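You operate a simulated robot arm through the tools that you are given. There is no shell and no other tool. Be economical: measure what you need, move in short steps, check, and stop when the job is done.

You run a simulated two-armed robot. Do the job below in one go: nothing can be reset, and whatever is moved stays where it is left.

## Task
Wind the music box up, let it play, then stop it.
Fine: box held steady with the other hand while the key turns; lever back at STOP; box slid straight back to the middle line of the table top.
Where things are to end (x, y in the base frame): music box within 0.035 m of [0.58, 0.01].
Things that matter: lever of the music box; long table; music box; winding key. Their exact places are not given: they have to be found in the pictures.

The check looks at the end state, three seconds after you hand in, the way a careful person would. Anything else that was tipped, shoved, dropped, spilled or broken makes it a failure.

## Robot
Two 7-joint arms with two-finger parallel grippers on one trunk, on a base that drives. Base frame: it is fixed to the floor where the robot stands at the start and does not move with it; the origin is under the middle of the robot, x ahead of it, y to its left, z up; the surface under the hand at the start is at about z = 0.78. Readings come in m, rad, newtons and seconds.
The left shoulder is at the start at [0.07, 0.134, 1.176], the right one opposite. With the tool pointing down near the work surface each hand reaches from about 0.1 to 0.64 m from the robot's upright axis, wherever it stands, measured 20 degrees to its own side. Places, roughly: lever of the music box [0.4, 0, 0.9]; long table [0.6, 0, 0.8]; winding key [0.5, -0.1, 0.9]. Payload 1.57 kg a hand.
The TCP of each hand is the grasp point between the finger pads, 0.03 m short of the fingertips. In the tool frame z runs along the fingers and y along their closing line. Largest opening 0.08 m; finger width 0.017, thickness 0.012; the body of the gripper, 0.04 by 0.082 m, starts 0.08 m behind the TCP.
Orientation is that of the tool frame in the base frame, as a unit quaternion [x, y, z, w]. With the fingers straight down and closing along the base's y, the tool's x points along the base's -x, its y along +y and its z along -z.

## Interface
- The arms move only by the tool jog_arm. It takes "left_rows", "right_rows" or both (then of equal length, played together; a hand with none holds still); each is text: rows parted by semicolons, each of 7 numbers parted by spaces: the gripper command, from -1 (shut) to 1 (fully open), values between in proportion, then the shift along the base's x, y, z in units of 25 mm (1.0 is 25 mm), then the turn, a rotation vector about the base's x, y, z in units of 8 degrees (1.0 is 8 degrees). In form: grip dx dy dz wx wy wz; .... A call has 1 to 10 rows; each row shifts and turns the commanded pose from where the row before left it. A call with a number of a shift or a turn outside -1 to 1 is refused whole. Each row takes 0.2 s and may step no farther than 0.05 m and 0.15 rad from the row before; otherwise, or with a gripper value out of range, the whole call is refused. Where a pose cannot be reached the arm comes as near as it can. A force on the tool above 40 N (or 10 N above the force at the start of the call, whichever is more), or a blocked arm, ends the call early, and 0.2 s more pass. Each finger travels about 0.153 m/s and halts on what it meets, pressing with about 34 N; the grip force reading is that of the motor and also rises with nothing between the fingers. The clock runs only during rows and for 0.2 s after the last one: add rows that do not move to give the fingers time. It gives the time, the measured TCP pose, the force on the tool (base axes), the opening and the grip force at its end, in the units of the frame above (readings bear some noise), with the torque about the TCP (base axes, N m) and any sound that the robot's microphone picked up.
- Cameras (640 x 400 px; columns grow to the right, rows downward): "scene" is now at [0.1323, 0.0121, 1.3932]; the picture's right is [0.16, -0.99, 0.00], its down [-0.69, -0.11, -0.72] and it looks along [0.71, 0.11, -0.70] (base axes); focal length 294 px, centre (320, 200). "left" rides on the left gripper at [0.072, 0.007, -0.122] in its tool frame; the picture's right is [-0.09, 1.00, 0.00], its down [-0.84, -0.08, -0.54] and it looks along [-0.54, -0.05, 0.84] (tool axes); focal length 238 px, centre (320, 200). "right" rides on the right gripper at [0.072, -0.007, -0.122] in its tool frame; the picture's right is [0.09, 1.00, 0.00], its down [-0.84, 0.08, -0.54] and it looks along [-0.54, 0.05, 0.84] (tool axes); focal length 238 px, centre (320, 200).
- capture(camera): a new picture of that camera. No time passes.
- lift_body(by): slides the trunk up (or, below 0, down) by that many m; the arms and the scene camera ride with it, the base frame stays. It gives what a move gives, with no picture.
- drive_base(legs): drives the robot by 1 to 6 legs, each [ahead, left, turn to the left] in m, m and rad, along the robot's own axes; the way and the turn of a leg run together, so that a leg with both is an arc; at most 1.5 m and 3.142 rad a leg. The arms and the cameras ride along, it lands a little off, and it stops where it bumps. It gives what a move gives.
- aim_head(pan, tilt): turns the head with the scene camera to pan (to the left, within 1.501 rad either way) and tilt (down, from -0.506 to 1.204), counted from straight ahead of the robot. It gives what a move gives.
- pixel_to_xyz(camera, pixels): there is no depth. For up to 12 entries [column, row, z] of the newest picture of that camera ("zoom" is the newest enlarged one), the place [x, y] in the base frame at which the ray of that pixel passes the height z, good to about 0.003 m. No time passes.
- enlarge(camera, box): a new picture of the part [left, top, right, bottom] of that camera's present view, enlarged. No time passes.
- job_done(): hands the job in; it is judged then, once.

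Work in short steps. Measure before you move; look again where a grasp or a placing could have gone wrong, and mend it. You have 80 turns and 62 pictures in all, those below and enlarged ones among them. Open the grippers and draw the arms clear of the work before you hand the job in, unless the task says otherwise; then end with one line.

The tools are called after ">>>" as name(argument=value, ...) on one line, values as JSON. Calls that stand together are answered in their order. jog_arm: Moves the arms, as the interface text tells. Its arguments: {"type":"object","properties":{"left_rows":{"type":"string"},"right_rows":{"type":"string"}},"required":[]} The other tools are called the same way: lift_body (by) slides the trunk up or down; drive_base (legs) drives the base; aim_head (pan, tilt) turns the head that bears the scene camera; capture (camera) takes a picture; pixel_to_xyz (camera, pixels) gives the place at which the rays of pixels pass given heights; enlarge (camera, box) takes an enlarged picture of a part of a camera's view; job_done () hands the job in.

At the start:

```text
time: 0.0
left_tool_pos: [0.429, 0.2054, 1.1503]
left_tcp_rot: [0.0, 1.0, 0.001, -0.001]
left_contact_force: [-0.2, -0.2, 0.6]
left_moment: [0.03, -0.03, 0.0]
left_gripper_width: 0.0805
left_gripper_force: 0.1
right_tool_pos: [0.4448, -0.1864, 1.1636]
right_tcp_rot: [0.0, 1.0, 0.0, 0.0]
right_contact_force: [0.1, 0.6, 0.1]
right_moment: [-0.01, -0.01, -0.02]
right_gripper_width: 0.08
right_gripper_force: 0.1
trunk travel left (down, up): [-0.75, 0.19]
robot x, y, heading: [0.0005, 0.0058, -0.004]
head pan, tilt: [0.157, 0.773]
```

scene: 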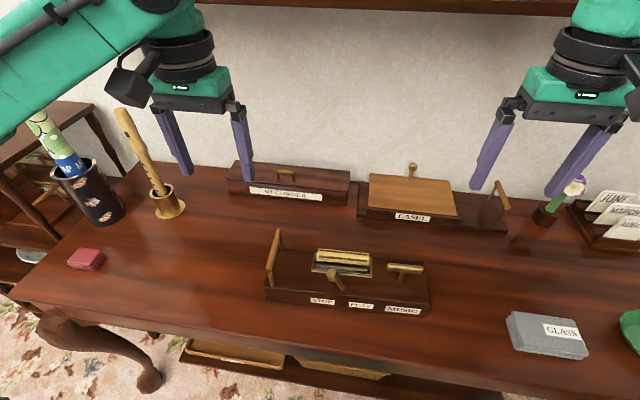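
right: 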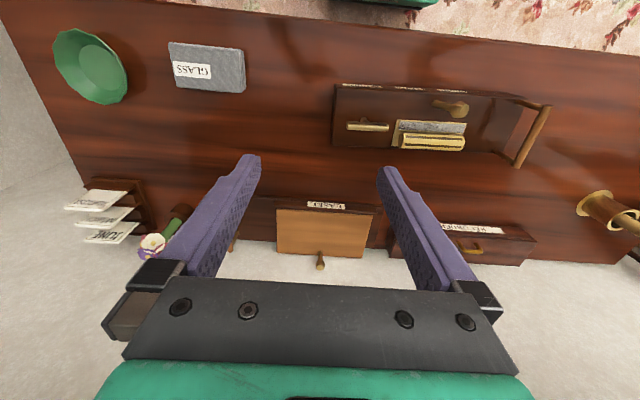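
left: 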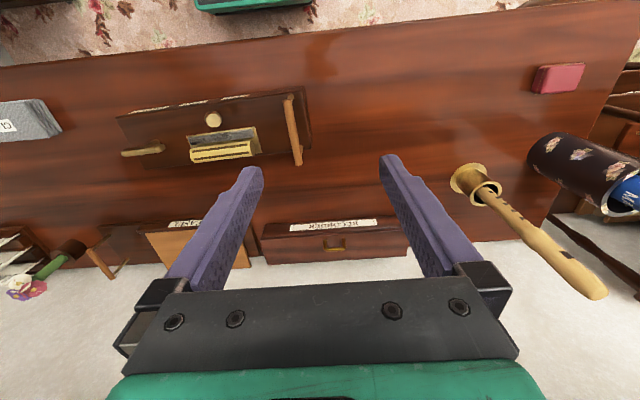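

The music box is at about (345,280) in the scene picture. I enlarge it to read its parts.

>>> enlarge(camera="scene", box=[250, 220, 450, 345])

>>> enlarge(camera="right", box=[310, 60, 570, 222])

>>> pixel_to_xyz(camera="scene", pixels=[[267, 301, 0.78], [425, 317, 0.78], [266, 287, 0.82], [430, 303, 0.82], [424, 263, 0.82], [281, 250, 0.82], [345, 286, 0.84], [334, 272, 0.87], [405, 268, 0.86]])

```text
3.20 times, centred on (350, 282) of scene
```

zoom: 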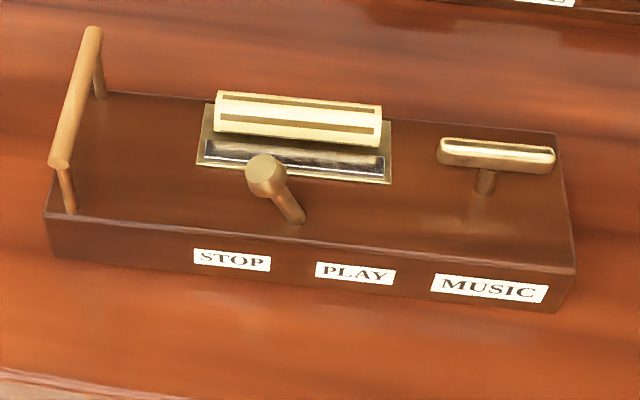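

```text
2.46 times, centred on (440, 141) of right
```

zoom: 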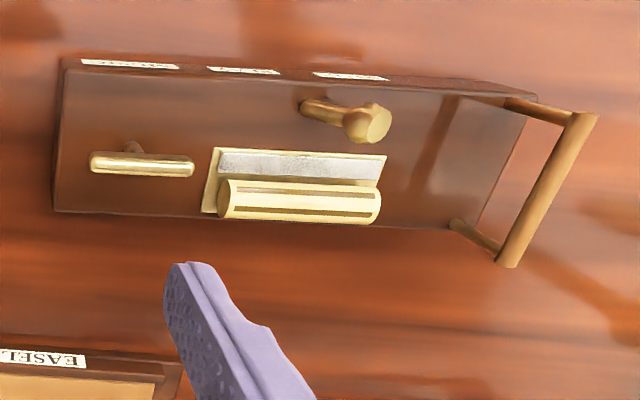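

```text
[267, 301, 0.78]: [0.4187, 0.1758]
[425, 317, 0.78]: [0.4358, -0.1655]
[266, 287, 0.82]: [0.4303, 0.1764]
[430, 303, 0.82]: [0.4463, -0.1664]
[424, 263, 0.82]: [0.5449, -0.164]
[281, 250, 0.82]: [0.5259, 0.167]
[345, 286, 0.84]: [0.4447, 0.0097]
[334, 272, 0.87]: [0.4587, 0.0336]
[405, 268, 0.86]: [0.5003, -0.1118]
```

I triangulate the heights of key, lever and handle by comparing scene and right-camera rays.

>>> pixel_to_xyz(camera="scene", pixels=[[405, 267, 0.84], [405, 267, 0.88], [405, 267, 0.92], [333, 274, 0.86], [333, 274, 0.92], [269, 270, 0.86], [269, 270, 0.92], [279, 230, 0.86], [279, 230, 0.92], [266, 287, 0.84], [430, 303, 0.84], [424, 263, 0.84]])

>>> pixel_to_xyz(camera="right", pixels=[[367.7, 127, 0.84], [367.7, 127, 0.88], [367.7, 127, 0.92], [462.4, 110, 0.86], [462.4, 110, 0.92], [547, 108, 0.86], [547, 108, 0.92], [516.5, 166.5, 0.86], [516.5, 166.5, 0.92], [332, 147, 0.82], [335, 85, 0.82], [335, 85, 0.84]])

```text
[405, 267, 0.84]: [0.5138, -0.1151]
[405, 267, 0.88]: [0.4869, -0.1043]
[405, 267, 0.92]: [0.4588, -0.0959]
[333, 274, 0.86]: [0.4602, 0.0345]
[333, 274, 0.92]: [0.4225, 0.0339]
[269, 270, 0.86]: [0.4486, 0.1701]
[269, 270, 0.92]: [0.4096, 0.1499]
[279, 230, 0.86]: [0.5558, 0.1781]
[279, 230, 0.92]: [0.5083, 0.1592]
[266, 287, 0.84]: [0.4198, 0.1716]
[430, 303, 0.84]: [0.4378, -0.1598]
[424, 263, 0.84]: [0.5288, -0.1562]
```

```text
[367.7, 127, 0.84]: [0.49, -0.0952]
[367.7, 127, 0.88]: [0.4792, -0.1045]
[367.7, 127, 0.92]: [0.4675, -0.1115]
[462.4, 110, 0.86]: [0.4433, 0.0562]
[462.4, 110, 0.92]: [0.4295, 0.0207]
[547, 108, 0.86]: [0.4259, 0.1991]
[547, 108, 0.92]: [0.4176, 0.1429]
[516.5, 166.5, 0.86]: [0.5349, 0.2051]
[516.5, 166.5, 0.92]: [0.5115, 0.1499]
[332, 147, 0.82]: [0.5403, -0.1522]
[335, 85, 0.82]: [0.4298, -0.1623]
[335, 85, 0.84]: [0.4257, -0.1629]
```

Estimates: key bar centre (0.482,-0.104,0.885) lying along y, handle bar along x at y≈0.157, z≈0.907, lever knob (0.436,0.034,0.897). Moving both hands above them, right hand turning towards +90°.

>>> jog_arm(left_rows="1 .144 -.194 -.6 0 0 0;1 .144 -.194 -.6 0 0 0;1 .144 -.194 -.6 0 0 0;1 .144 -.194 -.6 0 0 0;1 .144 -.194 -.6 0 0 0;1 .144 -.194 -.6 0 0 0;1 .144 -.194 -.6 0 0 0;1 .144 -.194 -.6 0 0 0;1 .144 -.194 -.6 0 0 0;1 .144 -.194 -.6 0 0 0", right_rows="1 .149 .33 -.65 0 0 1;1 .149 .33 -.65 0 0 1;1 .149 .33 -.65 0 0 1;1 .149 .33 -.65 0 0 1;1 .149 .33 -.65 0 0 1;1 .149 .33 -.65 0 0 1;1 .149 .33 -.65 0 0 1;1 .149 .33 -.65 0 0 1;1 .149 .33 -.65 0 0 1;1 .149 .33 -.65 0 0 1")

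>>> jog_arm(right_rows="0.2 0 0 0 0 0 1;0.2 0 0 0 0 0 0.25;0.2 0 0 0 0 0 0")

>>> capture(camera="right")

>>> capture(camera="left")

>>> capture(camera="scene")

```text
time: 2.2
left_tool_pos: [0.464, 0.1561, 1.0001]
left_tcp_rot: [-0.001, 1.0, -0.002, 0.0]
left_contact_force: [-0.2, -0.3, -0.1]
left_moment: [0.04, 0.01, 0.02]
left_gripper_width: 0.0801
left_gripper_force: 0.1
right_tool_pos: [0.454, -0.1757, 1.0898]
right_tcp_rot: [-0.256, 0.967, 0.002, -0.004]
right_contact_force: [-0.1, -0.5, -0.2]
right_moment: [0.03, 0.02, 0.0]
right_gripper_width: 0.08
right_gripper_force: 0.2
right hand out of reach, approached as far as the arm can: row 4, 5, 6, 7, 8, 9, 10
trunk travel left (down, up): [-0.75, 0.19]
robot x, y, heading: [-0.002, 0.0017, 0.0]
head pan, tilt: [0.157, 0.773]
```

```text
time: 3.0
left_tool_pos: [0.4642, 0.1574, 0.9996]
left_tcp_rot: [0.0, 1.0, 0.0, -0.001]
left_contact_force: [0.1, 1.2, -0.6]
left_moment: [0.0, -0.02, 0.01]
left_gripper_width: 0.0799
left_gripper_force: 0.1
right_tool_pos: [0.43, -0.1642, 1.0919]
right_tcp_rot: [-0.302, 0.953, 0.003, -0.004]
right_contact_force: [0.6, 0.5, -0.2]
right_moment: [0.05, 0.0, -0.03]
right_gripper_width: 0.048
right_gripper_force: 0.0
right hand out of reach, approached as far as the arm can: row 1, 2
trunk travel left (down, up): [-0.75, 0.19]
robot x, y, heading: [0.0017, 0.0015, 0.001]
head pan, tilt: [0.157, 0.773]
```

```text
56 pictures are left
```

right: 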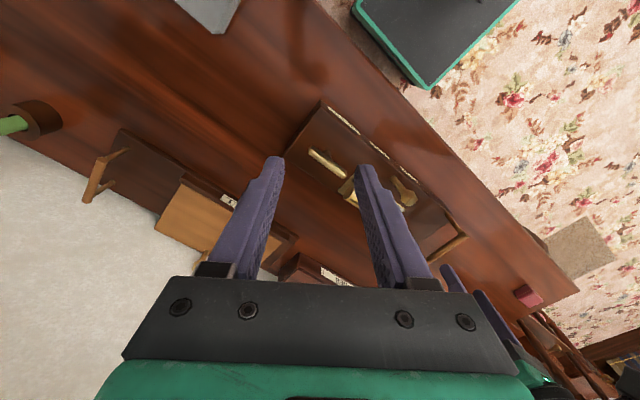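

```text
55 pictures are left
```

left: 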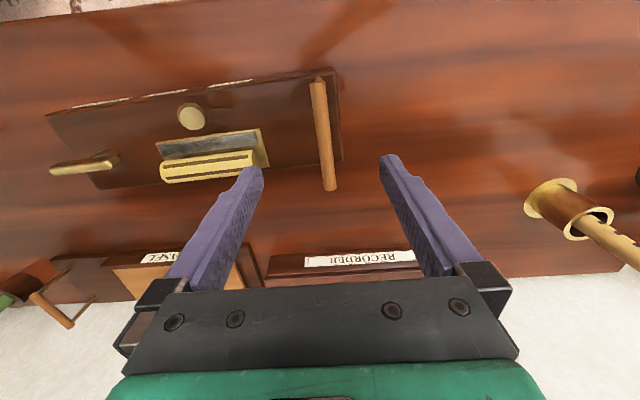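

```text
54 pictures are left
```

scene: 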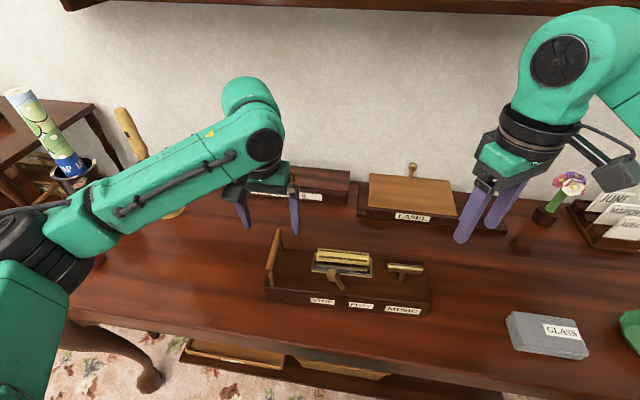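

The right wrist stops at about +35°; I turn the other way (towards -90°) and see if that range is free.

>>> jog_arm(right_rows="0.2 0 0 0 0 0 -1;0.2 0 0 0 0 0 -1;0.2 0 0 0 0 0 -1;0.2 0 0 0 0 0 -1;0.2 0 0 0 0 0 -1;0.2 0 0 0 0 0 -1;0.2 0 0 0 0 0 -1;0.2 0 0 0 0 0 -1;0.2 0 0 0 0 0 -1;0.2 0 0 0 0 0 -1")

```text
time: 5.2
left_tool_pos: [0.465, 0.1563, 1.0001]
left_tcp_rot: [0.0, 1.0, 0.0, -0.001]
left_contact_force: [0.3, 0.4, 0.1]
left_moment: [0.01, 0.01, -0.01]
left_gripper_width: 0.0797
left_gripper_force: 0.1
right_tool_pos: [0.4306, -0.1639, 1.0936]
right_tcp_rot: [0.381, 0.924, 0.005, -0.001]
right_contact_force: [0.2, 1.0, -0.2]
right_moment: [-0.03, -0.04, 0.03]
right_gripper_width: 0.0479
right_gripper_force: 0.0
trunk travel left (down, up): [-0.75, 0.19]
robot x, y, heading: [0.0006, 0.0009, 0.002]
head pan, tilt: [0.157, 0.773]
```

>>> jog_arm(right_rows="0.2 .34 .4 -.6 0 0 -.935;0.2 .34 .4 -.6 0 0 -.935;0.2 .34 .4 -.6 0 0 -.935;0.2 .34 .4 -.6 0 0 -.935;0.2 .34 .4 -.6 0 0 -.935;0.2 .34 .4 -.6 0 0 -.935")

>>> capture(camera="right")

```text
time: 6.6
left_tool_pos: [0.4657, 0.1566, 0.9996]
left_tcp_rot: [0.0, 1.0, -0.001, -0.001]
left_contact_force: [-0.3, 0.2, 0.5]
left_moment: [-0.02, 0.0, -0.03]
left_gripper_width: 0.0802
left_gripper_force: 0.1
right_tool_pos: [0.4831, -0.1035, 1.0006]
right_tcp_rot: [0.705, 0.709, 0.005, 0.001]
right_contact_force: [-0.7, -0.3, -0.1]
right_moment: [0.02, 0.01, 0.01]
right_gripper_width: 0.0481
right_gripper_force: 0.0
trunk travel left (down, up): [-0.75, 0.19]
robot x, y, heading: [0.0006, 0.0051, 0.003]
head pan, tilt: [0.157, 0.773]
```

```text
53 pictures are left
```

right: 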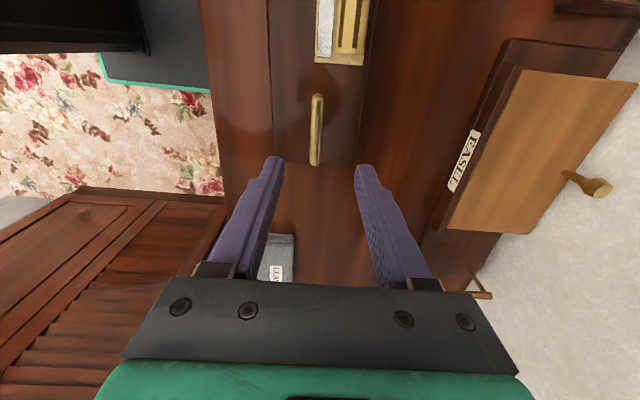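

Key is aligned between the fingers at columns 314–317. Measure it from here, and handle from the left camera.

>>> pixel_to_xyz(camera="right", pixels=[[317, 96, 0.885], [314, 164, 0.885], [315, 130, 0.885], [268, 165, 0.84], [356, 165, 0.84]])

>>> pixel_to_xyz(camera="left", pixels=[[317, 80, 0.907], [330, 190, 0.907], [190, 118, 0.897], [84, 169, 0.885]])

```text
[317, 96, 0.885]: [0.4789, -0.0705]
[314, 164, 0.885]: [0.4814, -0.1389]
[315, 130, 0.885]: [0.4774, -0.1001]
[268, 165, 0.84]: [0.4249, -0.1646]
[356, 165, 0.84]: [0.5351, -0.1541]
```

```text
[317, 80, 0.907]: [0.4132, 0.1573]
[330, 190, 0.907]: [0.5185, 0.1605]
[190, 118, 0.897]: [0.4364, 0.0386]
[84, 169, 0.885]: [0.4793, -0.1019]
```

Consistent: key centre (0.480,-0.103), handle (0.466,0.159). Descend both hands, then close on both.

>>> jog_arm(left_rows="1 0 .02 -.76 0 0 0;1 0 .02 -.76 0 0 0;1 0 .02 -.76 0 0 0;1 0 .02 -.76 0 0 0;1 0 .02 -.76 0 0 0;1 0 0 0 0 0 0", right_rows="0.2 -.03 0 -.89 0 0 0;0.2 -.03 0 -.89 0 0 0;0.2 -.03 0 -.89 0 0 0;0.2 -.03 0 -.89 0 0 0;0.2 0 0 -.89 0 0 0;0.2 0 0 0 0 0 0")

>>> capture(camera="right")

>>> capture(camera="left")

```text
time: 8.0
left_tool_pos: [0.4648, 0.1599, 0.9045]
left_tcp_rot: [-0.001, 1.0, -0.001, 0.0]
left_contact_force: [0.1, -0.6, 1.4]
left_moment: [-0.01, 0.02, -0.01]
left_gripper_width: 0.0802
left_gripper_force: 0.0
right_tool_pos: [0.478, -0.1039, 0.8906]
right_tcp_rot: [0.704, 0.71, 0.006, 0.002]
right_contact_force: [0.1, -0.1, -0.7]
right_moment: [0.03, -0.02, 0.0]
right_gripper_width: 0.0484
right_gripper_force: 0.0
trunk travel left (down, up): [-0.75, 0.19]
robot x, y, heading: [-0.0001, -0.0014, -0.002]
head pan, tilt: [0.157, 0.773]
```

```text
52 pictures are left
```

right: 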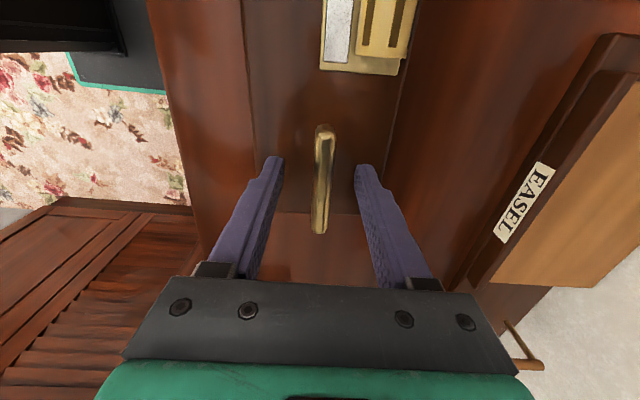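

```text
51 pictures are left
```

left: 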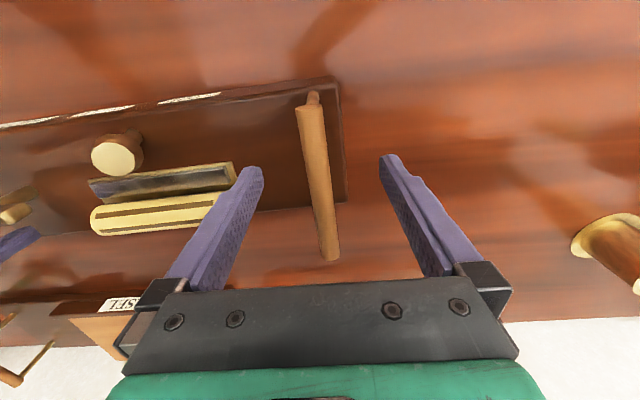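

Both bars are centred between the fingers (handle col ≈319 at row 191, key col ≈322). Close left, then right.

>>> jog_arm(left_rows="-1 0 0 0 0 0 0;-1 0 0 0 0 0 0;-1 0 0 0 0 0 0;-1 0 0 0 0 0 0;-1 0 0 0 0 0 0;-1 0 0 0 0 0 0", right_rows="0.2 0 0 0 0 0 0;0.2 0 0 0 0 0 0;0.2 0 0 0 0 0 0;-1 0 0 0 0 0 0;-1 0 0 0 0 0 0;-1 0 0 0 0 0 0")

```text
time: 9.4
left_tool_pos: [0.4649, 0.1592, 0.9034]
left_tcp_rot: [-0.001, 1.0, -0.001, 0.0]
left_contact_force: [2.4, 0.6, 0.1]
left_moment: [0.0, -0.17, 0.59]
left_gripper_width: 0.0153
left_gripper_force: 31.5
right_tool_pos: [0.4783, -0.1032, 0.8905]
right_tcp_rot: [0.704, 0.71, 0.004, 0.001]
right_contact_force: [-2.4, -0.5, 1.9]
right_moment: [0.01, 0.47, 0.1]
right_gripper_width: 0.0116
right_gripper_force: 29.3
trunk travel left (down, up): [-0.75, 0.19]
robot x, y, heading: [0.0011, -0.0003, -0.006]
head pan, tilt: [0.157, 0.773]
```

Both are gripped (15 mm and 12 mm). Turn the key clockwise by 24° to feel the torque and listen.

>>> jog_arm(right_rows="-1 0 0 0 0 0 -1;-1 0 0 0 0 0 -1;-1 0 0 0 0 0 -1;-1 0 0 0 0 0 0")

```text
time: 10.4
left_tool_pos: [0.4645, 0.1601, 0.9024]
left_tcp_rot: [0.0, 1.0, 0.0, -0.001]
left_contact_force: [2.1, 4.5, 0.4]
left_moment: [0.01, -0.02, 0.5]
left_gripper_width: 0.0152
left_gripper_force: 31.7
right_tool_pos: [0.4783, -0.1033, 0.8907]
right_tcp_rot: [0.838, 0.546, 0.003, 0.002]
right_contact_force: [-1.7, -4.6, 0.1]
right_moment: [0.33, 0.25, 0.07]
right_gripper_width: 0.0116
right_gripper_force: 28.8
trunk travel left (down, up): [-0.75, 0.19]
robot x, y, heading: [0.0012, 0.0004, 0.002]
head pan, tilt: [0.157, 0.773]
```

No resistance; continue clockwise and look.

>>> jog_arm(right_rows="-1 0 0 0 0 0 -1;-1 0 0 0 0 0 -1;-1 0 0 0 0 0 -1;-1 0 0 0 0 0 -1;-1 0 0 0 0 0 -1")

>>> capture(camera="right")

>>> capture(camera="scene")

```text
time: 11.6
left_tool_pos: [0.4652, 0.16, 0.9042]
left_tcp_rot: [-0.001, 1.0, -0.001, -0.001]
left_contact_force: [1.4, 11.0, -0.4]
left_moment: [0.0, 0.14, 0.57]
left_gripper_width: 0.015
left_gripper_force: 30.7
right_tool_pos: [0.481, -0.1048, 0.8906]
right_tcp_rot: [0.974, 0.227, 0.003, 0.004]
right_contact_force: [-2.3, -11.9, -0.4]
right_moment: [0.26, 0.08, 0.16]
right_gripper_width: 0.0116
right_gripper_force: 29.0
trunk travel left (down, up): [-0.75, 0.19]
robot x, y, heading: [-0.0011, -0.0003, 0.004]
head pan, tilt: [0.157, 0.773]
```

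```text
50 pictures are left
```

right: 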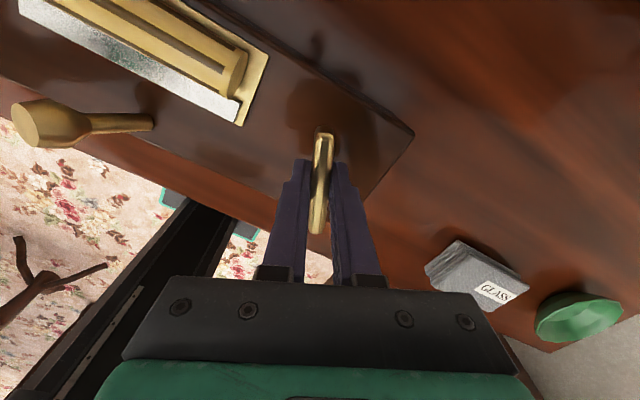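

```text
49 pictures are left
```

scene: 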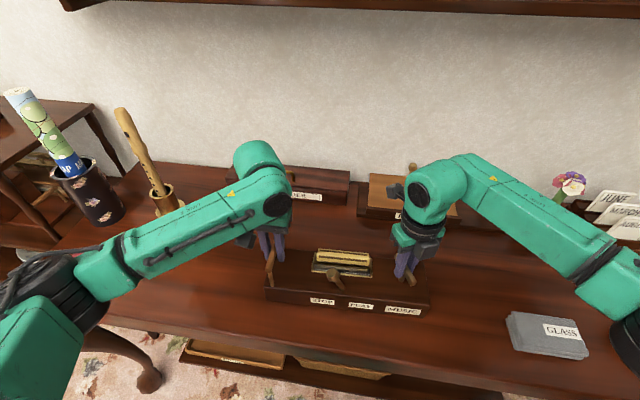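

The key turned with the hand (now about -154°). A 12 N side load in y suggests a slight offset; continue with a small correction.

>>> jog_arm(right_rows="-1 0 -.06 0 0 0 -1;-1 0 -.06 0 0 0 -1;-1 0 -.06 0 0 0 -1;-1 0 0 0 0 0 -1")

```text
time: 12.6
left_tool_pos: [0.4661, 0.1587, 0.9047]
left_tcp_rot: [0.001, 1.0, -0.001, 0.0]
left_contact_force: [5.7, -5.0, 0.0]
left_moment: [-0.01, -0.14, 0.6]
left_gripper_width: 0.015
left_gripper_force: 31.2
right_tool_pos: [0.4801, -0.1073, 0.8914]
right_tcp_rot: [0.999, -0.049, 0.003, 0.002]
right_contact_force: [-3.4, 6.5, 0.0]
right_moment: [0.45, 0.11, 0.09]
right_gripper_width: 0.0116
right_gripper_force: 29.3
trunk travel left (down, up): [-0.75, 0.19]
robot x, y, heading: [0.0002, -0.0015, 0.002]
head pan, tilt: [0.157, 0.773]
```

>>> jog_arm(right_rows="-1 0 .03 0 0 0 -1;-1 0 0 0 0 0 -1;-1 0 0 0 0 0 -1;-1 0 0 0 0 0 -1;-1 0 0 0 0 0 -1;-1 0 0 0 0 0 0")

```text
time: 14.0
left_tool_pos: [0.4652, 0.1587, 0.9031]
left_tcp_rot: [-0.001, 1.0, -0.001, -0.001]
left_contact_force: [4.3, -12.1, -0.5]
left_moment: [-0.08, 0.04, 0.49]
left_gripper_width: 0.015
left_gripper_force: 31.4
right_tool_pos: [0.4802, -0.1065, 0.8905]
right_tcp_rot: [0.922, -0.387, 0.0, 0.003]
right_contact_force: [-4.0, 10.3, 0.3]
right_moment: [0.26, -0.38, 0.11]
right_gripper_width: 0.0113
right_gripper_force: 29.3
trunk travel left (down, up): [-0.75, 0.19]
robot x, y, heading: [0.0001, -0.0007, 0.0]
head pan, tilt: [0.157, 0.773]
```

>>> jog_arm(right_rows="-1 -.02 .08 0 0 0 -1;-1 0 0 0 0 0 -1;-1 0 0 0 0 0 -1;-1 0 0 0 0 0 -1;-1 0 0 0 0 0 -1;-1 0 0 0 0 0 -1")

```text
time: 15.4
left_tool_pos: [0.4653, 0.1592, 0.905]
left_tcp_rot: [-0.001, 1.0, 0.001, -0.001]
left_contact_force: [3.4, 3.4, -0.6]
left_moment: [-0.05, 0.43, 0.53]
left_gripper_width: 0.0153
left_gripper_force: 30.6
right_tool_pos: [0.4785, -0.1052, 0.8909]
right_tcp_rot: [-0.685, 0.728, 0.001, -0.005]
right_contact_force: [-4.1, -3.6, 0.1]
right_moment: [0.2, -0.57, 0.66]
right_gripper_width: 0.0127
right_gripper_force: 30.0
trunk travel left (down, up): [-0.75, 0.19]
robot x, y, heading: [-0.0023, -0.0008, 0.003]
head pan, tilt: [0.157, 0.773]
```

Torque about z rose to 0.66 and the opening grew to 12.7 mm at about 183° of turning; look before going on.

>>> capture(camera="right")

>>> enlarge(camera="scene", box=[250, 210, 450, 335])

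```text
48 pictures are left
```

right: 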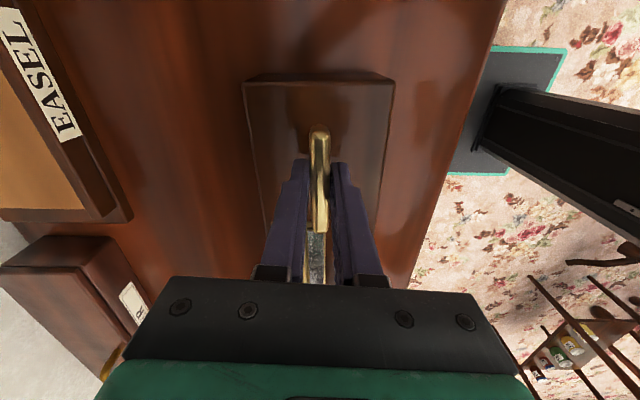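

```text
3.20 times, centred on (350, 272) of scene
```

zoom: 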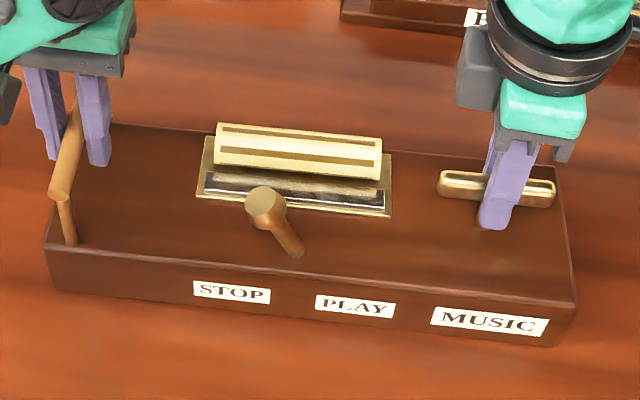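

The key followed to ~180°. Try one more 8° to see whether this is the end stop.

>>> jog_arm(right_rows="-1 0 0 0 0 0 -.5;-1 0 0 0 0 0 -.5;-1 0 0 0 0 0 0")

```text
time: 16.2
left_tool_pos: [0.4657, 0.1605, 0.9044]
left_tcp_rot: [0.0, 1.0, 0.0, -0.001]
left_contact_force: [3.4, 6.0, 0.7]
left_moment: [0.0, 0.48, 0.55]
left_gripper_width: 0.0149
left_gripper_force: 30.9
right_tool_pos: [0.4784, -0.1051, 0.8904]
right_tcp_rot: [-0.632, 0.775, 0.001, -0.006]
right_contact_force: [-4.4, -4.7, 0.1]
right_moment: [-0.07, -0.6, 0.65]
right_gripper_width: 0.0157
right_gripper_force: 31.1
trunk travel left (down, up): [-0.75, 0.19]
robot x, y, heading: [0.0025, -0.001, 0.001]
head pan, tilt: [0.157, 0.773]
```

The fingers are being spread (15.7 mm) while the key stays: the end stop, so it is wound. Turn back 12°, release, and lift clear.

>>> jog_arm(right_rows="-1 0 0 0 0 0 .9;-1 0 0 0 0 0 .4;0.2 0 0 0 0 0 0;0.2 0 0 0 0 0 0;0.2 0 0 1 0 0 0;0.2 0 0 1 0 0 0;0.2 0 0 1 0 0 0;0.2 0 0 1 0 0 0;0.2 0 0 0 0 0 0")

>>> enlarge(camera="scene", box=[250, 210, 450, 335])

```text
time: 18.2
left_tool_pos: [0.4657, 0.1596, 0.904]
left_tcp_rot: [-0.002, 1.0, 0.0, 0.0]
left_contact_force: [1.3, -1.1, 0.4]
left_moment: [0.01, -0.05, 0.5]
left_gripper_width: 0.015
left_gripper_force: 31.1
right_tool_pos: [0.4786, -0.105, 0.9914]
right_tcp_rot: [-0.7, 0.714, 0.002, -0.006]
right_contact_force: [-0.4, -0.3, -0.5]
right_moment: [0.0, 0.03, -0.02]
right_gripper_width: 0.0479
right_gripper_force: 0.1
trunk travel left (down, up): [-0.75, 0.19]
robot x, y, heading: [0.002, -0.0014, -0.002]
head pan, tilt: [0.157, 0.773]
```

```text
3.20 times, centred on (350, 272) of scene
```

zoom: 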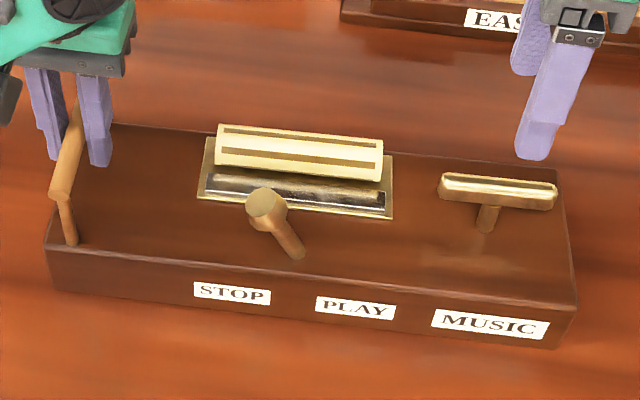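

The key is still at its wound place. Next the lever: bring the right hand over the knob at (0.436,0.035), turned back by 91° so the fingers straddle it along y.

>>> jog_arm(right_rows="0.2 -.17 .4 0 0 0 1;0.2 -.17 .4 0 0 0 1;0.2 -.17 .4 0 0 0 1;0.2 -.17 .4 0 0 0 1;0.2 -.17 .4 0 0 0 1;0.2 -.17 .4 0 0 0 1;0.2 -.17 .4 0 0 0 1;0.2 -.17 .4 0 0 0 1;0.2 -.17 .4 0 0 0 1;0.2 -.17 .4 0 0 0 1")

>>> jog_arm(right_rows="0.2 0 .8 0 0 0 .7;0.2 0 .78 0 0 0 .7;0.2 0 0 0 0 0 0")

>>> capture(camera="right")

>>> capture(camera="scene")

```text
time: 20.4
left_tool_pos: [0.4656, 0.1596, 0.9036]
left_tcp_rot: [0.0, 1.0, -0.001, -0.001]
left_contact_force: [0.8, -0.9, -0.8]
left_moment: [-0.1, -0.02, 0.49]
left_gripper_width: 0.015
left_gripper_force: 30.5
right_tool_pos: [0.4375, -0.0067, 0.9908]
right_tcp_rot: [0.995, -0.096, 0.002, 0.004]
right_contact_force: [0.3, -0.6, 0.0]
right_moment: [0.0, 0.0, -0.04]
right_gripper_width: 0.0478
right_gripper_force: 0.0
trunk travel left (down, up): [-0.75, 0.19]
robot x, y, heading: [-0.0012, 0.0022, -0.002]
head pan, tilt: [0.157, 0.773]
```

```text
time: 21.2
left_tool_pos: [0.4661, 0.1585, 0.9038]
left_tcp_rot: [-0.001, 1.0, 0.0, -0.001]
left_contact_force: [1.4, -0.1, -0.4]
left_moment: [-0.01, -0.08, 0.5]
left_gripper_width: 0.0148
left_gripper_force: 30.9
right_tool_pos: [0.4379, 0.0334, 0.9909]
right_tcp_rot: [1.0, 0.001, 0.002, 0.004]
right_contact_force: [0.7, 0.3, -1.0]
right_moment: [0.01, 0.03, 0.02]
right_gripper_width: 0.0477
right_gripper_force: 0.0
trunk travel left (down, up): [-0.75, 0.19]
robot x, y, heading: [0.0003, 0.0033, 0.002]
head pan, tilt: [0.157, 0.773]
```

```text
45 pictures are left
```

right: 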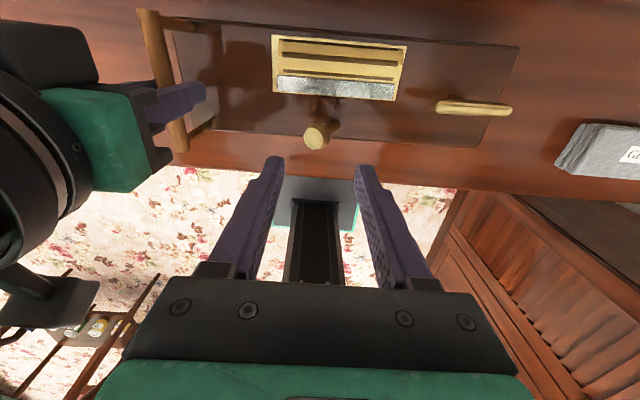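

```text
44 pictures are left
```

scene: 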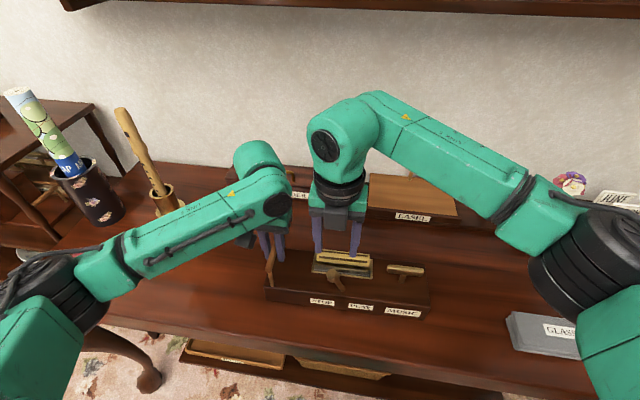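

>>> pixel_to_xyz(camera="right", pixels=[[316, 134, 0.897], [316, 134, 0.905], [322, 102, 0.84], [475, 107, 0.885]])

>>> enlarge(camera="right", box=[240, 20, 440, 145])

```text
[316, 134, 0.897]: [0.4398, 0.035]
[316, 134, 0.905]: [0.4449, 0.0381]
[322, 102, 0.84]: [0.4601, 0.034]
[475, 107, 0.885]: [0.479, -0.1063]
```

```text
3.20 times, centred on (340, 82) of right
```

zoom: 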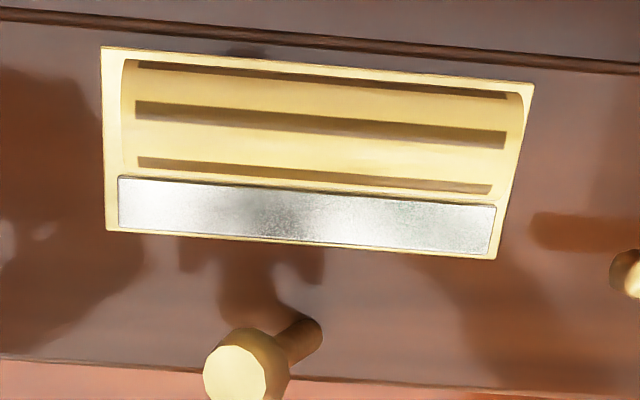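

Knob confirmed at (0.439,0.035). Descend to straddle it.

>>> jog_arm(right_rows="0.2 .02 .03 -.86 0 0 0;0.2 0 .03 -.86 0 0 0;0.2 0 0 -.86 0 0 0;0.2 0 0 -.86 0 0 0;0.2 0 0 0 0 0 0")

>>> capture(camera="right")

>>> enlarge(camera="scene", box=[250, 210, 450, 335])

```text
time: 22.4
left_tool_pos: [0.4648, 0.1589, 0.9038]
left_tcp_rot: [-0.001, 1.0, 0.0, 0.0]
left_contact_force: [0.7, 0.1, -0.1]
left_moment: [0.0, 0.02, 0.58]
left_gripper_width: 0.0151
left_gripper_force: 30.4
right_tool_pos: [0.4397, 0.036, 0.9035]
right_tcp_rot: [1.0, 0.002, 0.002, 0.004]
right_contact_force: [-0.2, 0.1, -0.8]
right_moment: [0.04, 0.02, -0.01]
right_gripper_width: 0.0481
right_gripper_force: 0.1
trunk travel left (down, up): [-0.75, 0.19]
robot x, y, heading: [0.0009, 0.0002, -0.002]
head pan, tilt: [0.157, 0.773]
```

```text
42 pictures are left
```

right: 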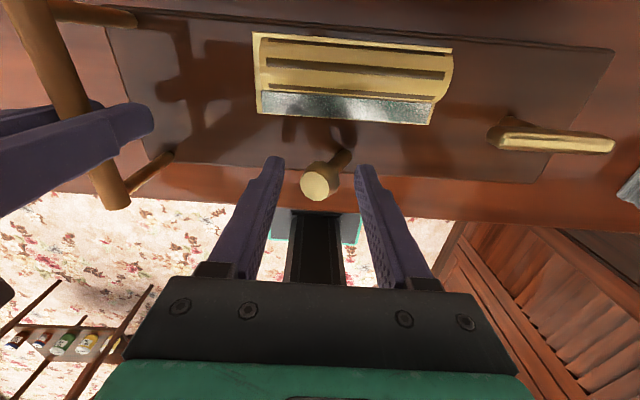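

```text
3.20 times, centred on (350, 272) of scene
```

zoom: 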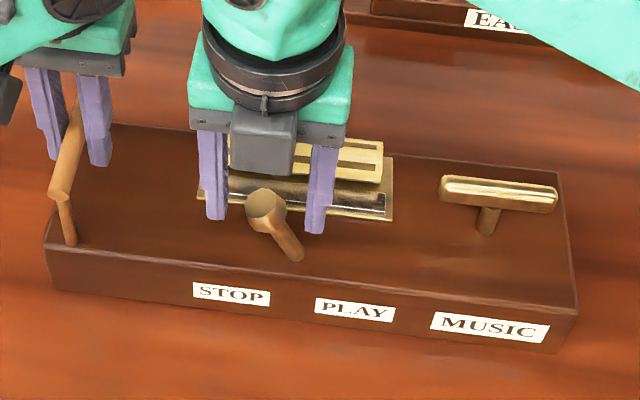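

The knob (320,183) sits between the fingers. Push towards PLAY (-y) in 10 mm steps.

>>> jog_arm(right_rows="0.2 0 -.4 0 0 0 0;0.2 0 -.4 0 0 0 0;0.2 0 -.4 0 0 0 0;0.2 0 -.4 0 0 0 0;0.2 0 -.3 0 0 0 0;0.2 0 0 0 0 0 0")

>>> capture(camera="right")

```text
time: 23.8
left_tool_pos: [0.4641, 0.1607, 0.9036]
left_tcp_rot: [-0.001, 1.0, -0.001, -0.001]
left_contact_force: [1.9, 0.5, -0.6]
left_moment: [0.01, 0.0, 0.52]
left_gripper_width: 0.015
left_gripper_force: 30.1
right_tool_pos: [0.437, -0.0125, 0.9034]
right_tcp_rot: [1.0, 0.0, 0.002, 0.004]
right_contact_force: [-0.1, 0.3, -1.0]
right_moment: [0.02, 0.02, -0.01]
right_gripper_width: 0.0485
right_gripper_force: 0.8
trunk travel left (down, up): [-0.75, 0.19]
robot x, y, heading: [-0.0013, -0.0008, 0.003]
head pan, tilt: [0.157, 0.773]
```

```text
40 pictures are left
```

right: 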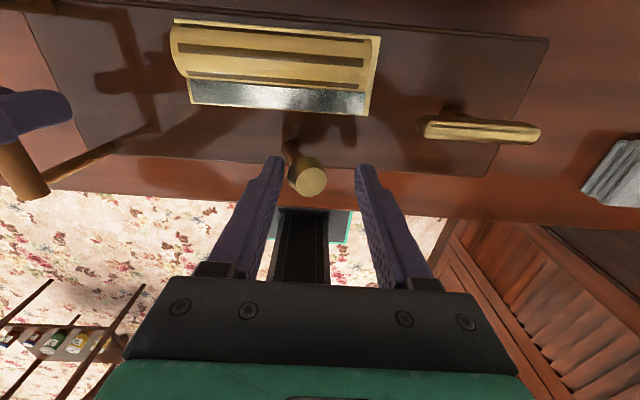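

The lever passed upright (knob 308,178) but no sound yet; push on.

>>> jog_arm(right_rows="0.2 0 -.3 0 0 0 0;0.2 0 -.3 0 0 0 0;0.2 0 0 0 0 0 0")

>>> capture(camera="right")

```text
time: 24.6
left_tool_pos: [0.4657, 0.1573, 0.9033]
left_tcp_rot: [0.001, 1.0, -0.002, -0.001]
left_contact_force: [0.8, -18.6, 0.2]
left_moment: [-0.13, -0.03, 0.6]
left_gripper_width: 0.015
left_gripper_force: 30.7
right_tool_pos: [0.4364, -0.0248, 0.9046]
right_tcp_rot: [1.0, 0.002, 0.003, 0.002]
right_contact_force: [-1.3, 18.6, -4.6]
right_moment: [0.31, 0.23, 0.04]
right_gripper_width: 0.0635
right_gripper_force: 8.7
trunk travel left (down, up): [-0.75, 0.19]
robot x, y, heading: [-0.0015, -0.0008, 0.003]
head pan, tilt: [0.157, 0.773]
```

```text
39 pictures are left
```

right: 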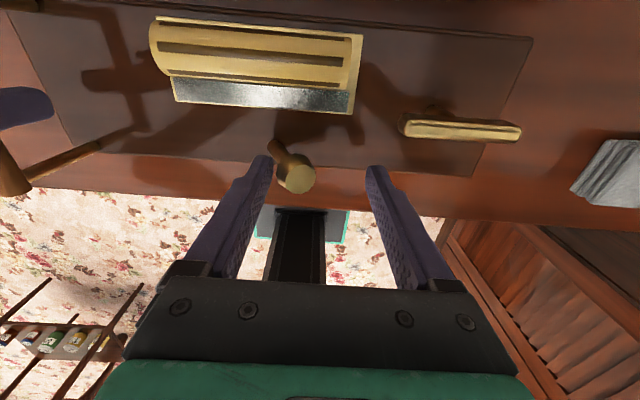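

Lever is on its PLAY stop (18 N). Back off the load and wait, listening.

>>> jog_arm(right_rows="0.2 0 .3 0 0 0 0;0.2 0 0 0 0 0 0;0.2 0 0 0 0 0 0;0.2 0 0 0 0 0 0;0.2 0 0 0 0 0 0;0.2 0 0 0 0 0 0")

>>> capture(camera="right")

>>> enlarge(camera="scene", box=[250, 210, 450, 335])

```text
time: 26.0
left_tool_pos: [0.4644, 0.1601, 0.9042]
left_tcp_rot: [-0.001, 1.0, 0.0, -0.001]
left_contact_force: [0.2, -8.0, -0.5]
left_moment: [0.02, 0.04, 0.52]
left_gripper_width: 0.0148
left_gripper_force: 30.4
right_tool_pos: [0.437, -0.0187, 0.9042]
right_tcp_rot: [1.0, 0.001, 0.003, 0.005]
right_contact_force: [0.2, 6.7, 2.4]
right_moment: [0.26, -0.02, -0.03]
right_gripper_width: 0.0548
right_gripper_force: 4.1
trunk travel left (down, up): [-0.75, 0.19]
robot x, y, heading: [-0.003, -0.0004, -0.001]
head pan, tilt: [0.157, 0.773]
```

```text
38 pictures are left
```

right: 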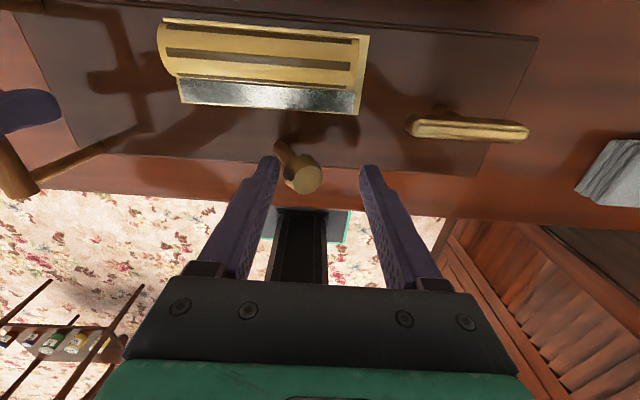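

```text
3.20 times, centred on (350, 272) of scene
```

zoom: 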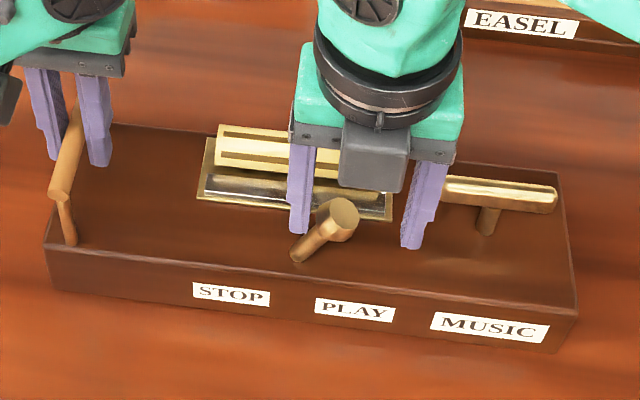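

Lever stands at PLAY, but no sound and the drum stripes look unchanged. Unload the lever and wait 2 s more to be sure.

>>> jog_arm(right_rows="0.2 0 .3 0 0 0 0;0.2 0 0 0 0 0 0;0.2 0 0 0 0 0 0;0.2 0 0 0 0 0 0;0.2 0 0 0 0 0 0;0.2 0 0 0 0 0 0;0.2 0 0 0 0 0 0;0.2 0 0 0 0 0 0")

>>> capture(camera="right")

```text
time: 27.8
left_tool_pos: [0.4655, 0.1602, 0.9045]
left_tcp_rot: [0.0, 1.0, -0.001, -0.001]
left_contact_force: [1.5, 1.7, -0.2]
left_moment: [0.0, -0.05, 0.5]
left_gripper_width: 0.0147
left_gripper_force: 30.7
right_tool_pos: [0.4373, -0.01, 0.9055]
right_tcp_rot: [1.0, 0.001, 0.003, 0.004]
right_contact_force: [0.2, -0.1, -1.2]
right_moment: [0.01, 0.02, 0.02]
right_gripper_width: 0.048
right_gripper_force: 0.1
trunk travel left (down, up): [-0.75, 0.19]
robot x, y, heading: [0.0027, -0.0006, -0.001]
head pan, tilt: [0.157, 0.773]
```

```text
36 pictures are left
```

right: 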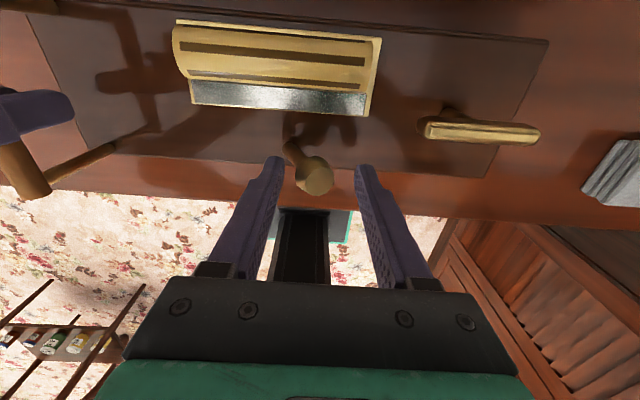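

Not playing; the winding did not take (likely the other direction is the winding one). First put the lever back to STOP.

>>> jog_arm(right_rows="0.2 0 .4 0 0 0 0;0.2 0 .4 0 0 0 0;0.2 0 .4 0 0 0 0;0.2 0 .4 0 0 0 0;0.2 0 .4 0 0 0 0;0.2 0 .4 0 0 0 0;0.2 0 0 0 0 0 0")

>>> capture(camera="right")

```text
time: 29.4
left_tool_pos: [0.4647, 0.1609, 0.9038]
left_tcp_rot: [0.0, 1.0, 0.001, -0.001]
left_contact_force: [1.1, 6.6, 0.5]
left_moment: [0.05, 0.02, 0.27]
left_gripper_width: 0.0148
left_gripper_force: 30.7
right_tool_pos: [0.4374, 0.0465, 0.9041]
right_tcp_rot: [1.0, -0.001, 0.003, 0.006]
right_contact_force: [-2.9, -7.2, -1.9]
right_moment: [-0.13, 0.13, -0.06]
right_gripper_width: 0.0548
right_gripper_force: 3.8
trunk travel left (down, up): [-0.75, 0.19]
robot x, y, heading: [-0.0013, 0.0016, 0.003]
head pan, tilt: [0.157, 0.773]
```

```text
35 pictures are left
```

right: 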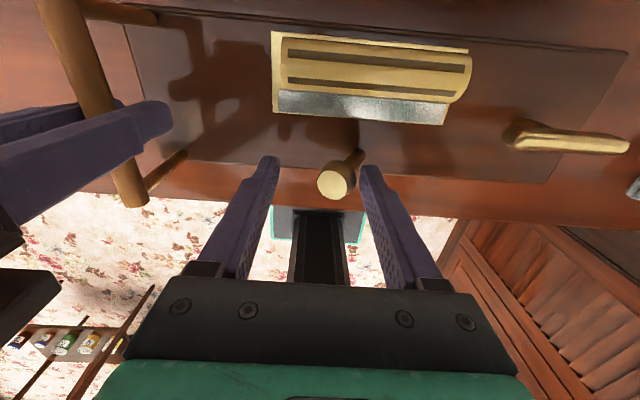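

Lever rests at STOP again. Back off, lift, and return over the key with the hand turned another -90° so there is a long counter-clockwise range.

>>> jog_arm(right_rows="0.2 0 -.5 0 0 0 0;0.2 0 0 .9 0 0 0;0.2 0 0 .9 0 0 0;0.2 0 0 .9 0 0 0;0.2 0 0 .8 0 0 0;0.2 .3 -.5 0 0 0 -1;0.2 .3 -.9 0 0 0 -1;0.2 .3 -.9 0 0 0 -1;0.2 .3 -.9 0 0 0 -1;0.2 .3 -.9 0 0 0 -1")

>>> jog_arm(right_rows="0.2 .2 -.8 0 0 0 -1;0.2 0 -.6 0 0 0 -1;0.2 0 0 0 0 0 -1;0.2 0 0 0 0 0 -1;0.2 0 0 0 0 0 -1;0.2 0 0 0 0 0 -1;0.2 0 0 0 0 0 0")

>>> capture(camera="right")

```text
time: 31.6
left_tool_pos: [0.464, 0.1602, 0.904]
left_tcp_rot: [-0.001, 1.0, 0.0, -0.001]
left_contact_force: [1.2, -1.5, -0.4]
left_moment: [0.18, -0.01, 0.28]
left_gripper_width: 0.0147
left_gripper_force: 30.4
right_tool_pos: [0.474, -0.0656, 0.993]
right_tcp_rot: [0.94, -0.342, 0.001, 0.005]
right_contact_force: [0.3, 0.5, -0.3]
right_moment: [-0.01, 0.01, -0.01]
right_gripper_width: 0.048
right_gripper_force: 0.0
trunk travel left (down, up): [-0.75, 0.19]
robot x, y, heading: [0.0005, 0.001, -0.003]
head pan, tilt: [0.157, 0.773]
```

```text
time: 33.2
left_tool_pos: [0.4654, 0.1592, 0.9046]
left_tcp_rot: [0.0, 1.0, 0.0, -0.001]
left_contact_force: [-1.1, 0.2, 1.1]
left_moment: [0.0, 0.02, 0.27]
left_gripper_width: 0.0147
left_gripper_force: 30.9
right_tool_pos: [0.4785, -0.1017, 0.9919]
right_tcp_rot: [0.719, -0.695, -0.001, 0.005]
right_contact_force: [0.3, 0.5, 0.6]
right_moment: [-0.04, 0.0, 0.0]
right_gripper_width: 0.0481
right_gripper_force: 0.0
trunk travel left (down, up): [-0.75, 0.19]
robot x, y, heading: [-0.0004, -0.0006, -0.001]
head pan, tilt: [0.157, 0.773]
```

```text
34 pictures are left
```

right: 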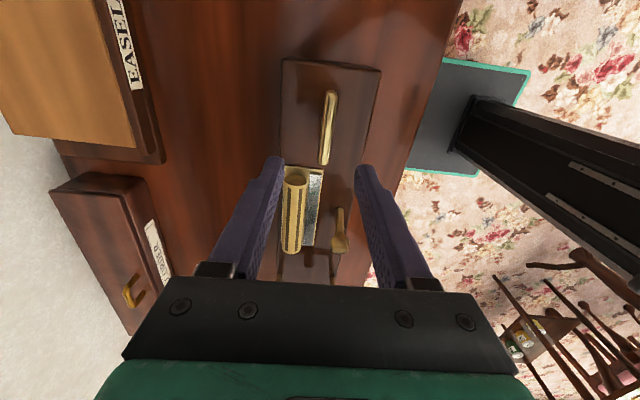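

>>> pixel_to_xyz(camera="right", pixels=[[333, 94, 0.885], [325, 163, 0.885]])

```text
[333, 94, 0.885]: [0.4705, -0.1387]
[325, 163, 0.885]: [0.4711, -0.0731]
```

Descend at (0.478,-0.105), close, and turn counter-clockwise.

>>> jog_arm(right_rows="0.2 0 -.12 -.82 0 0 -.2;0.2 0 0 -.82 0 0 0;0.2 0 0 -.82 0 0 0;0.2 0 0 -.82 0 0 0;0.2 0 0 -.82 0 0 0;0.2 0 0 0 0 0 0;-1 0 0 0 0 0 0;-1 0 0 0 0 0 0;-1 0 0 0 0 0 0")

>>> jog_arm(right_rows="-1 0 0 0 0 0 1;-1 0 0 0 0 0 1;-1 0 0 0 0 0 1;-1 0 0 0 0 0 1;-1 0 0 0 0 0 1;-1 0 0 0 0 0 1")

```text
time: 35.2
left_tool_pos: [0.4658, 0.1611, 0.9037]
left_tcp_rot: [-0.001, 1.0, -0.001, -0.001]
left_contact_force: [4.2, -0.6, 0.0]
left_moment: [0.01, 0.32, 0.6]
left_gripper_width: 0.0151
left_gripper_force: 31.5
right_tool_pos: [0.479, -0.1032, 0.8919]
right_tcp_rot: [0.71, -0.704, 0.0, 0.005]
right_contact_force: [-3.1, 0.8, 0.1]
right_moment: [0.29, -0.5, 0.45]
right_gripper_width: 0.0123
right_gripper_force: 29.4
trunk travel left (down, up): [-0.75, 0.19]
robot x, y, heading: [0.0003, 0.0036, 0.001]
head pan, tilt: [0.157, 0.773]
```

```text
time: 36.6
left_tool_pos: [0.4652, 0.1596, 0.9039]
left_tcp_rot: [0.0, 1.0, 0.0, -0.001]
left_contact_force: [2.2, -2.3, -1.7]
left_moment: [0.07, -0.35, 0.54]
left_gripper_width: 0.0154
left_gripper_force: 31.5
right_tool_pos: [0.4782, -0.104, 0.8915]
right_tcp_rot: [0.936, -0.353, 0.001, 0.004]
right_contact_force: [-4.5, -1.0, 8.0]
right_moment: [0.63, 0.2, -0.1]
right_gripper_width: 0.0116
right_gripper_force: 29.0
trunk travel left (down, up): [-0.75, 0.19]
robot x, y, heading: [0.0012, -0.0011, -0.003]
head pan, tilt: [0.157, 0.773]
```

Turning freely counter-clockwise; continue.

>>> jog_arm(right_rows="-1 0 0 0 0 0 1;-1 0 0 0 0 0 1;-1 0 0 0 0 0 1;-1 0 0 0 0 0 1;-1 0 0 0 0 0 1;-1 0 0 0 0 0 1;-1 0 0 0 0 0 0")

>>> jog_arm(right_rows="-1 0 0 0 0 0 1;-1 0 0 0 0 0 1;-1 0 0 0 0 0 1;-1 0 0 0 0 0 1;-1 0 0 0 0 0 1;-1 0 0 0 0 0 1;-1 0 0 0 0 0 0")

```text
time: 38.2
left_tool_pos: [0.4635, 0.1592, 0.904]
left_tcp_rot: [-0.001, 1.0, 0.0, 0.0]
left_contact_force: [0.9, 1.4, -3.0]
left_moment: [0.01, 0.24, 0.48]
left_gripper_width: 0.0151
left_gripper_force: 31.1
right_tool_pos: [0.4788, -0.1042, 0.8912]
right_tcp_rot: [0.998, 0.057, 0.005, 0.004]
right_contact_force: [-0.3, -7.9, 22.4]
right_moment: [0.26, 0.05, -0.18]
right_gripper_width: 0.0116
right_gripper_force: 29.1
trunk travel left (down, up): [-0.75, 0.19]
robot x, y, heading: [0.0015, 0.0031, -0.001]
head pan, tilt: [0.157, 0.773]
```

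```text
time: 39.8
left_tool_pos: [0.4654, 0.1596, 0.9051]
left_tcp_rot: [-0.001, 1.0, 0.0, 0.0]
left_contact_force: [0.3, 4.6, -2.6]
left_moment: [-0.01, -0.06, 0.48]
left_gripper_width: 0.0155
left_gripper_force: 30.5
right_tool_pos: [0.4796, -0.1051, 0.8912]
right_tcp_rot: [0.889, 0.459, 0.005, 0.002]
right_contact_force: [2.0, -11.7, 21.3]
right_moment: [0.19, 0.31, 0.04]
right_gripper_width: 0.0118
right_gripper_force: 29.3
trunk travel left (down, up): [-0.75, 0.19]
robot x, y, heading: [-0.0006, 0.0022, -0.001]
head pan, tilt: [0.157, 0.773]
```

Upward force of 21 N has built up; ease by raising 2 mm and correct y, and continue.

>>> jog_arm(right_rows="-1 0 -.05 .08 0 0 1;-1 0 0 0 0 0 1;-1 0 0 0 0 0 1;-1 0 0 0 0 0 1;-1 0 0 0 0 0 1;-1 0 0 0 0 0 0")

>>> capture(camera="right")

```text
time: 41.2
left_tool_pos: [0.4662, 0.1594, 0.9034]
left_tcp_rot: [-0.001, 1.0, -0.001, 0.0]
left_contact_force: [1.2, 3.7, 2.1]
left_moment: [-0.03, -0.33, 0.59]
left_gripper_width: 0.0152
left_gripper_force: 31.0
right_tool_pos: [0.4793, -0.1054, 0.8907]
right_tcp_rot: [0.678, 0.735, 0.003, 0.0]
right_contact_force: [-0.5, -3.0, -0.6]
right_moment: [-0.75, 0.36, -0.44]
right_gripper_width: 0.0119
right_gripper_force: 29.3
trunk travel left (down, up): [-0.75, 0.19]
robot x, y, heading: [0.0017, 0.0005, -0.0]
head pan, tilt: [0.157, 0.773]
```

```text
33 pictures are left
```

right: 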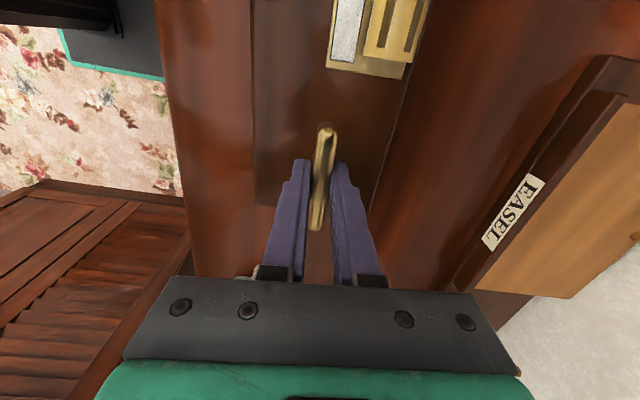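

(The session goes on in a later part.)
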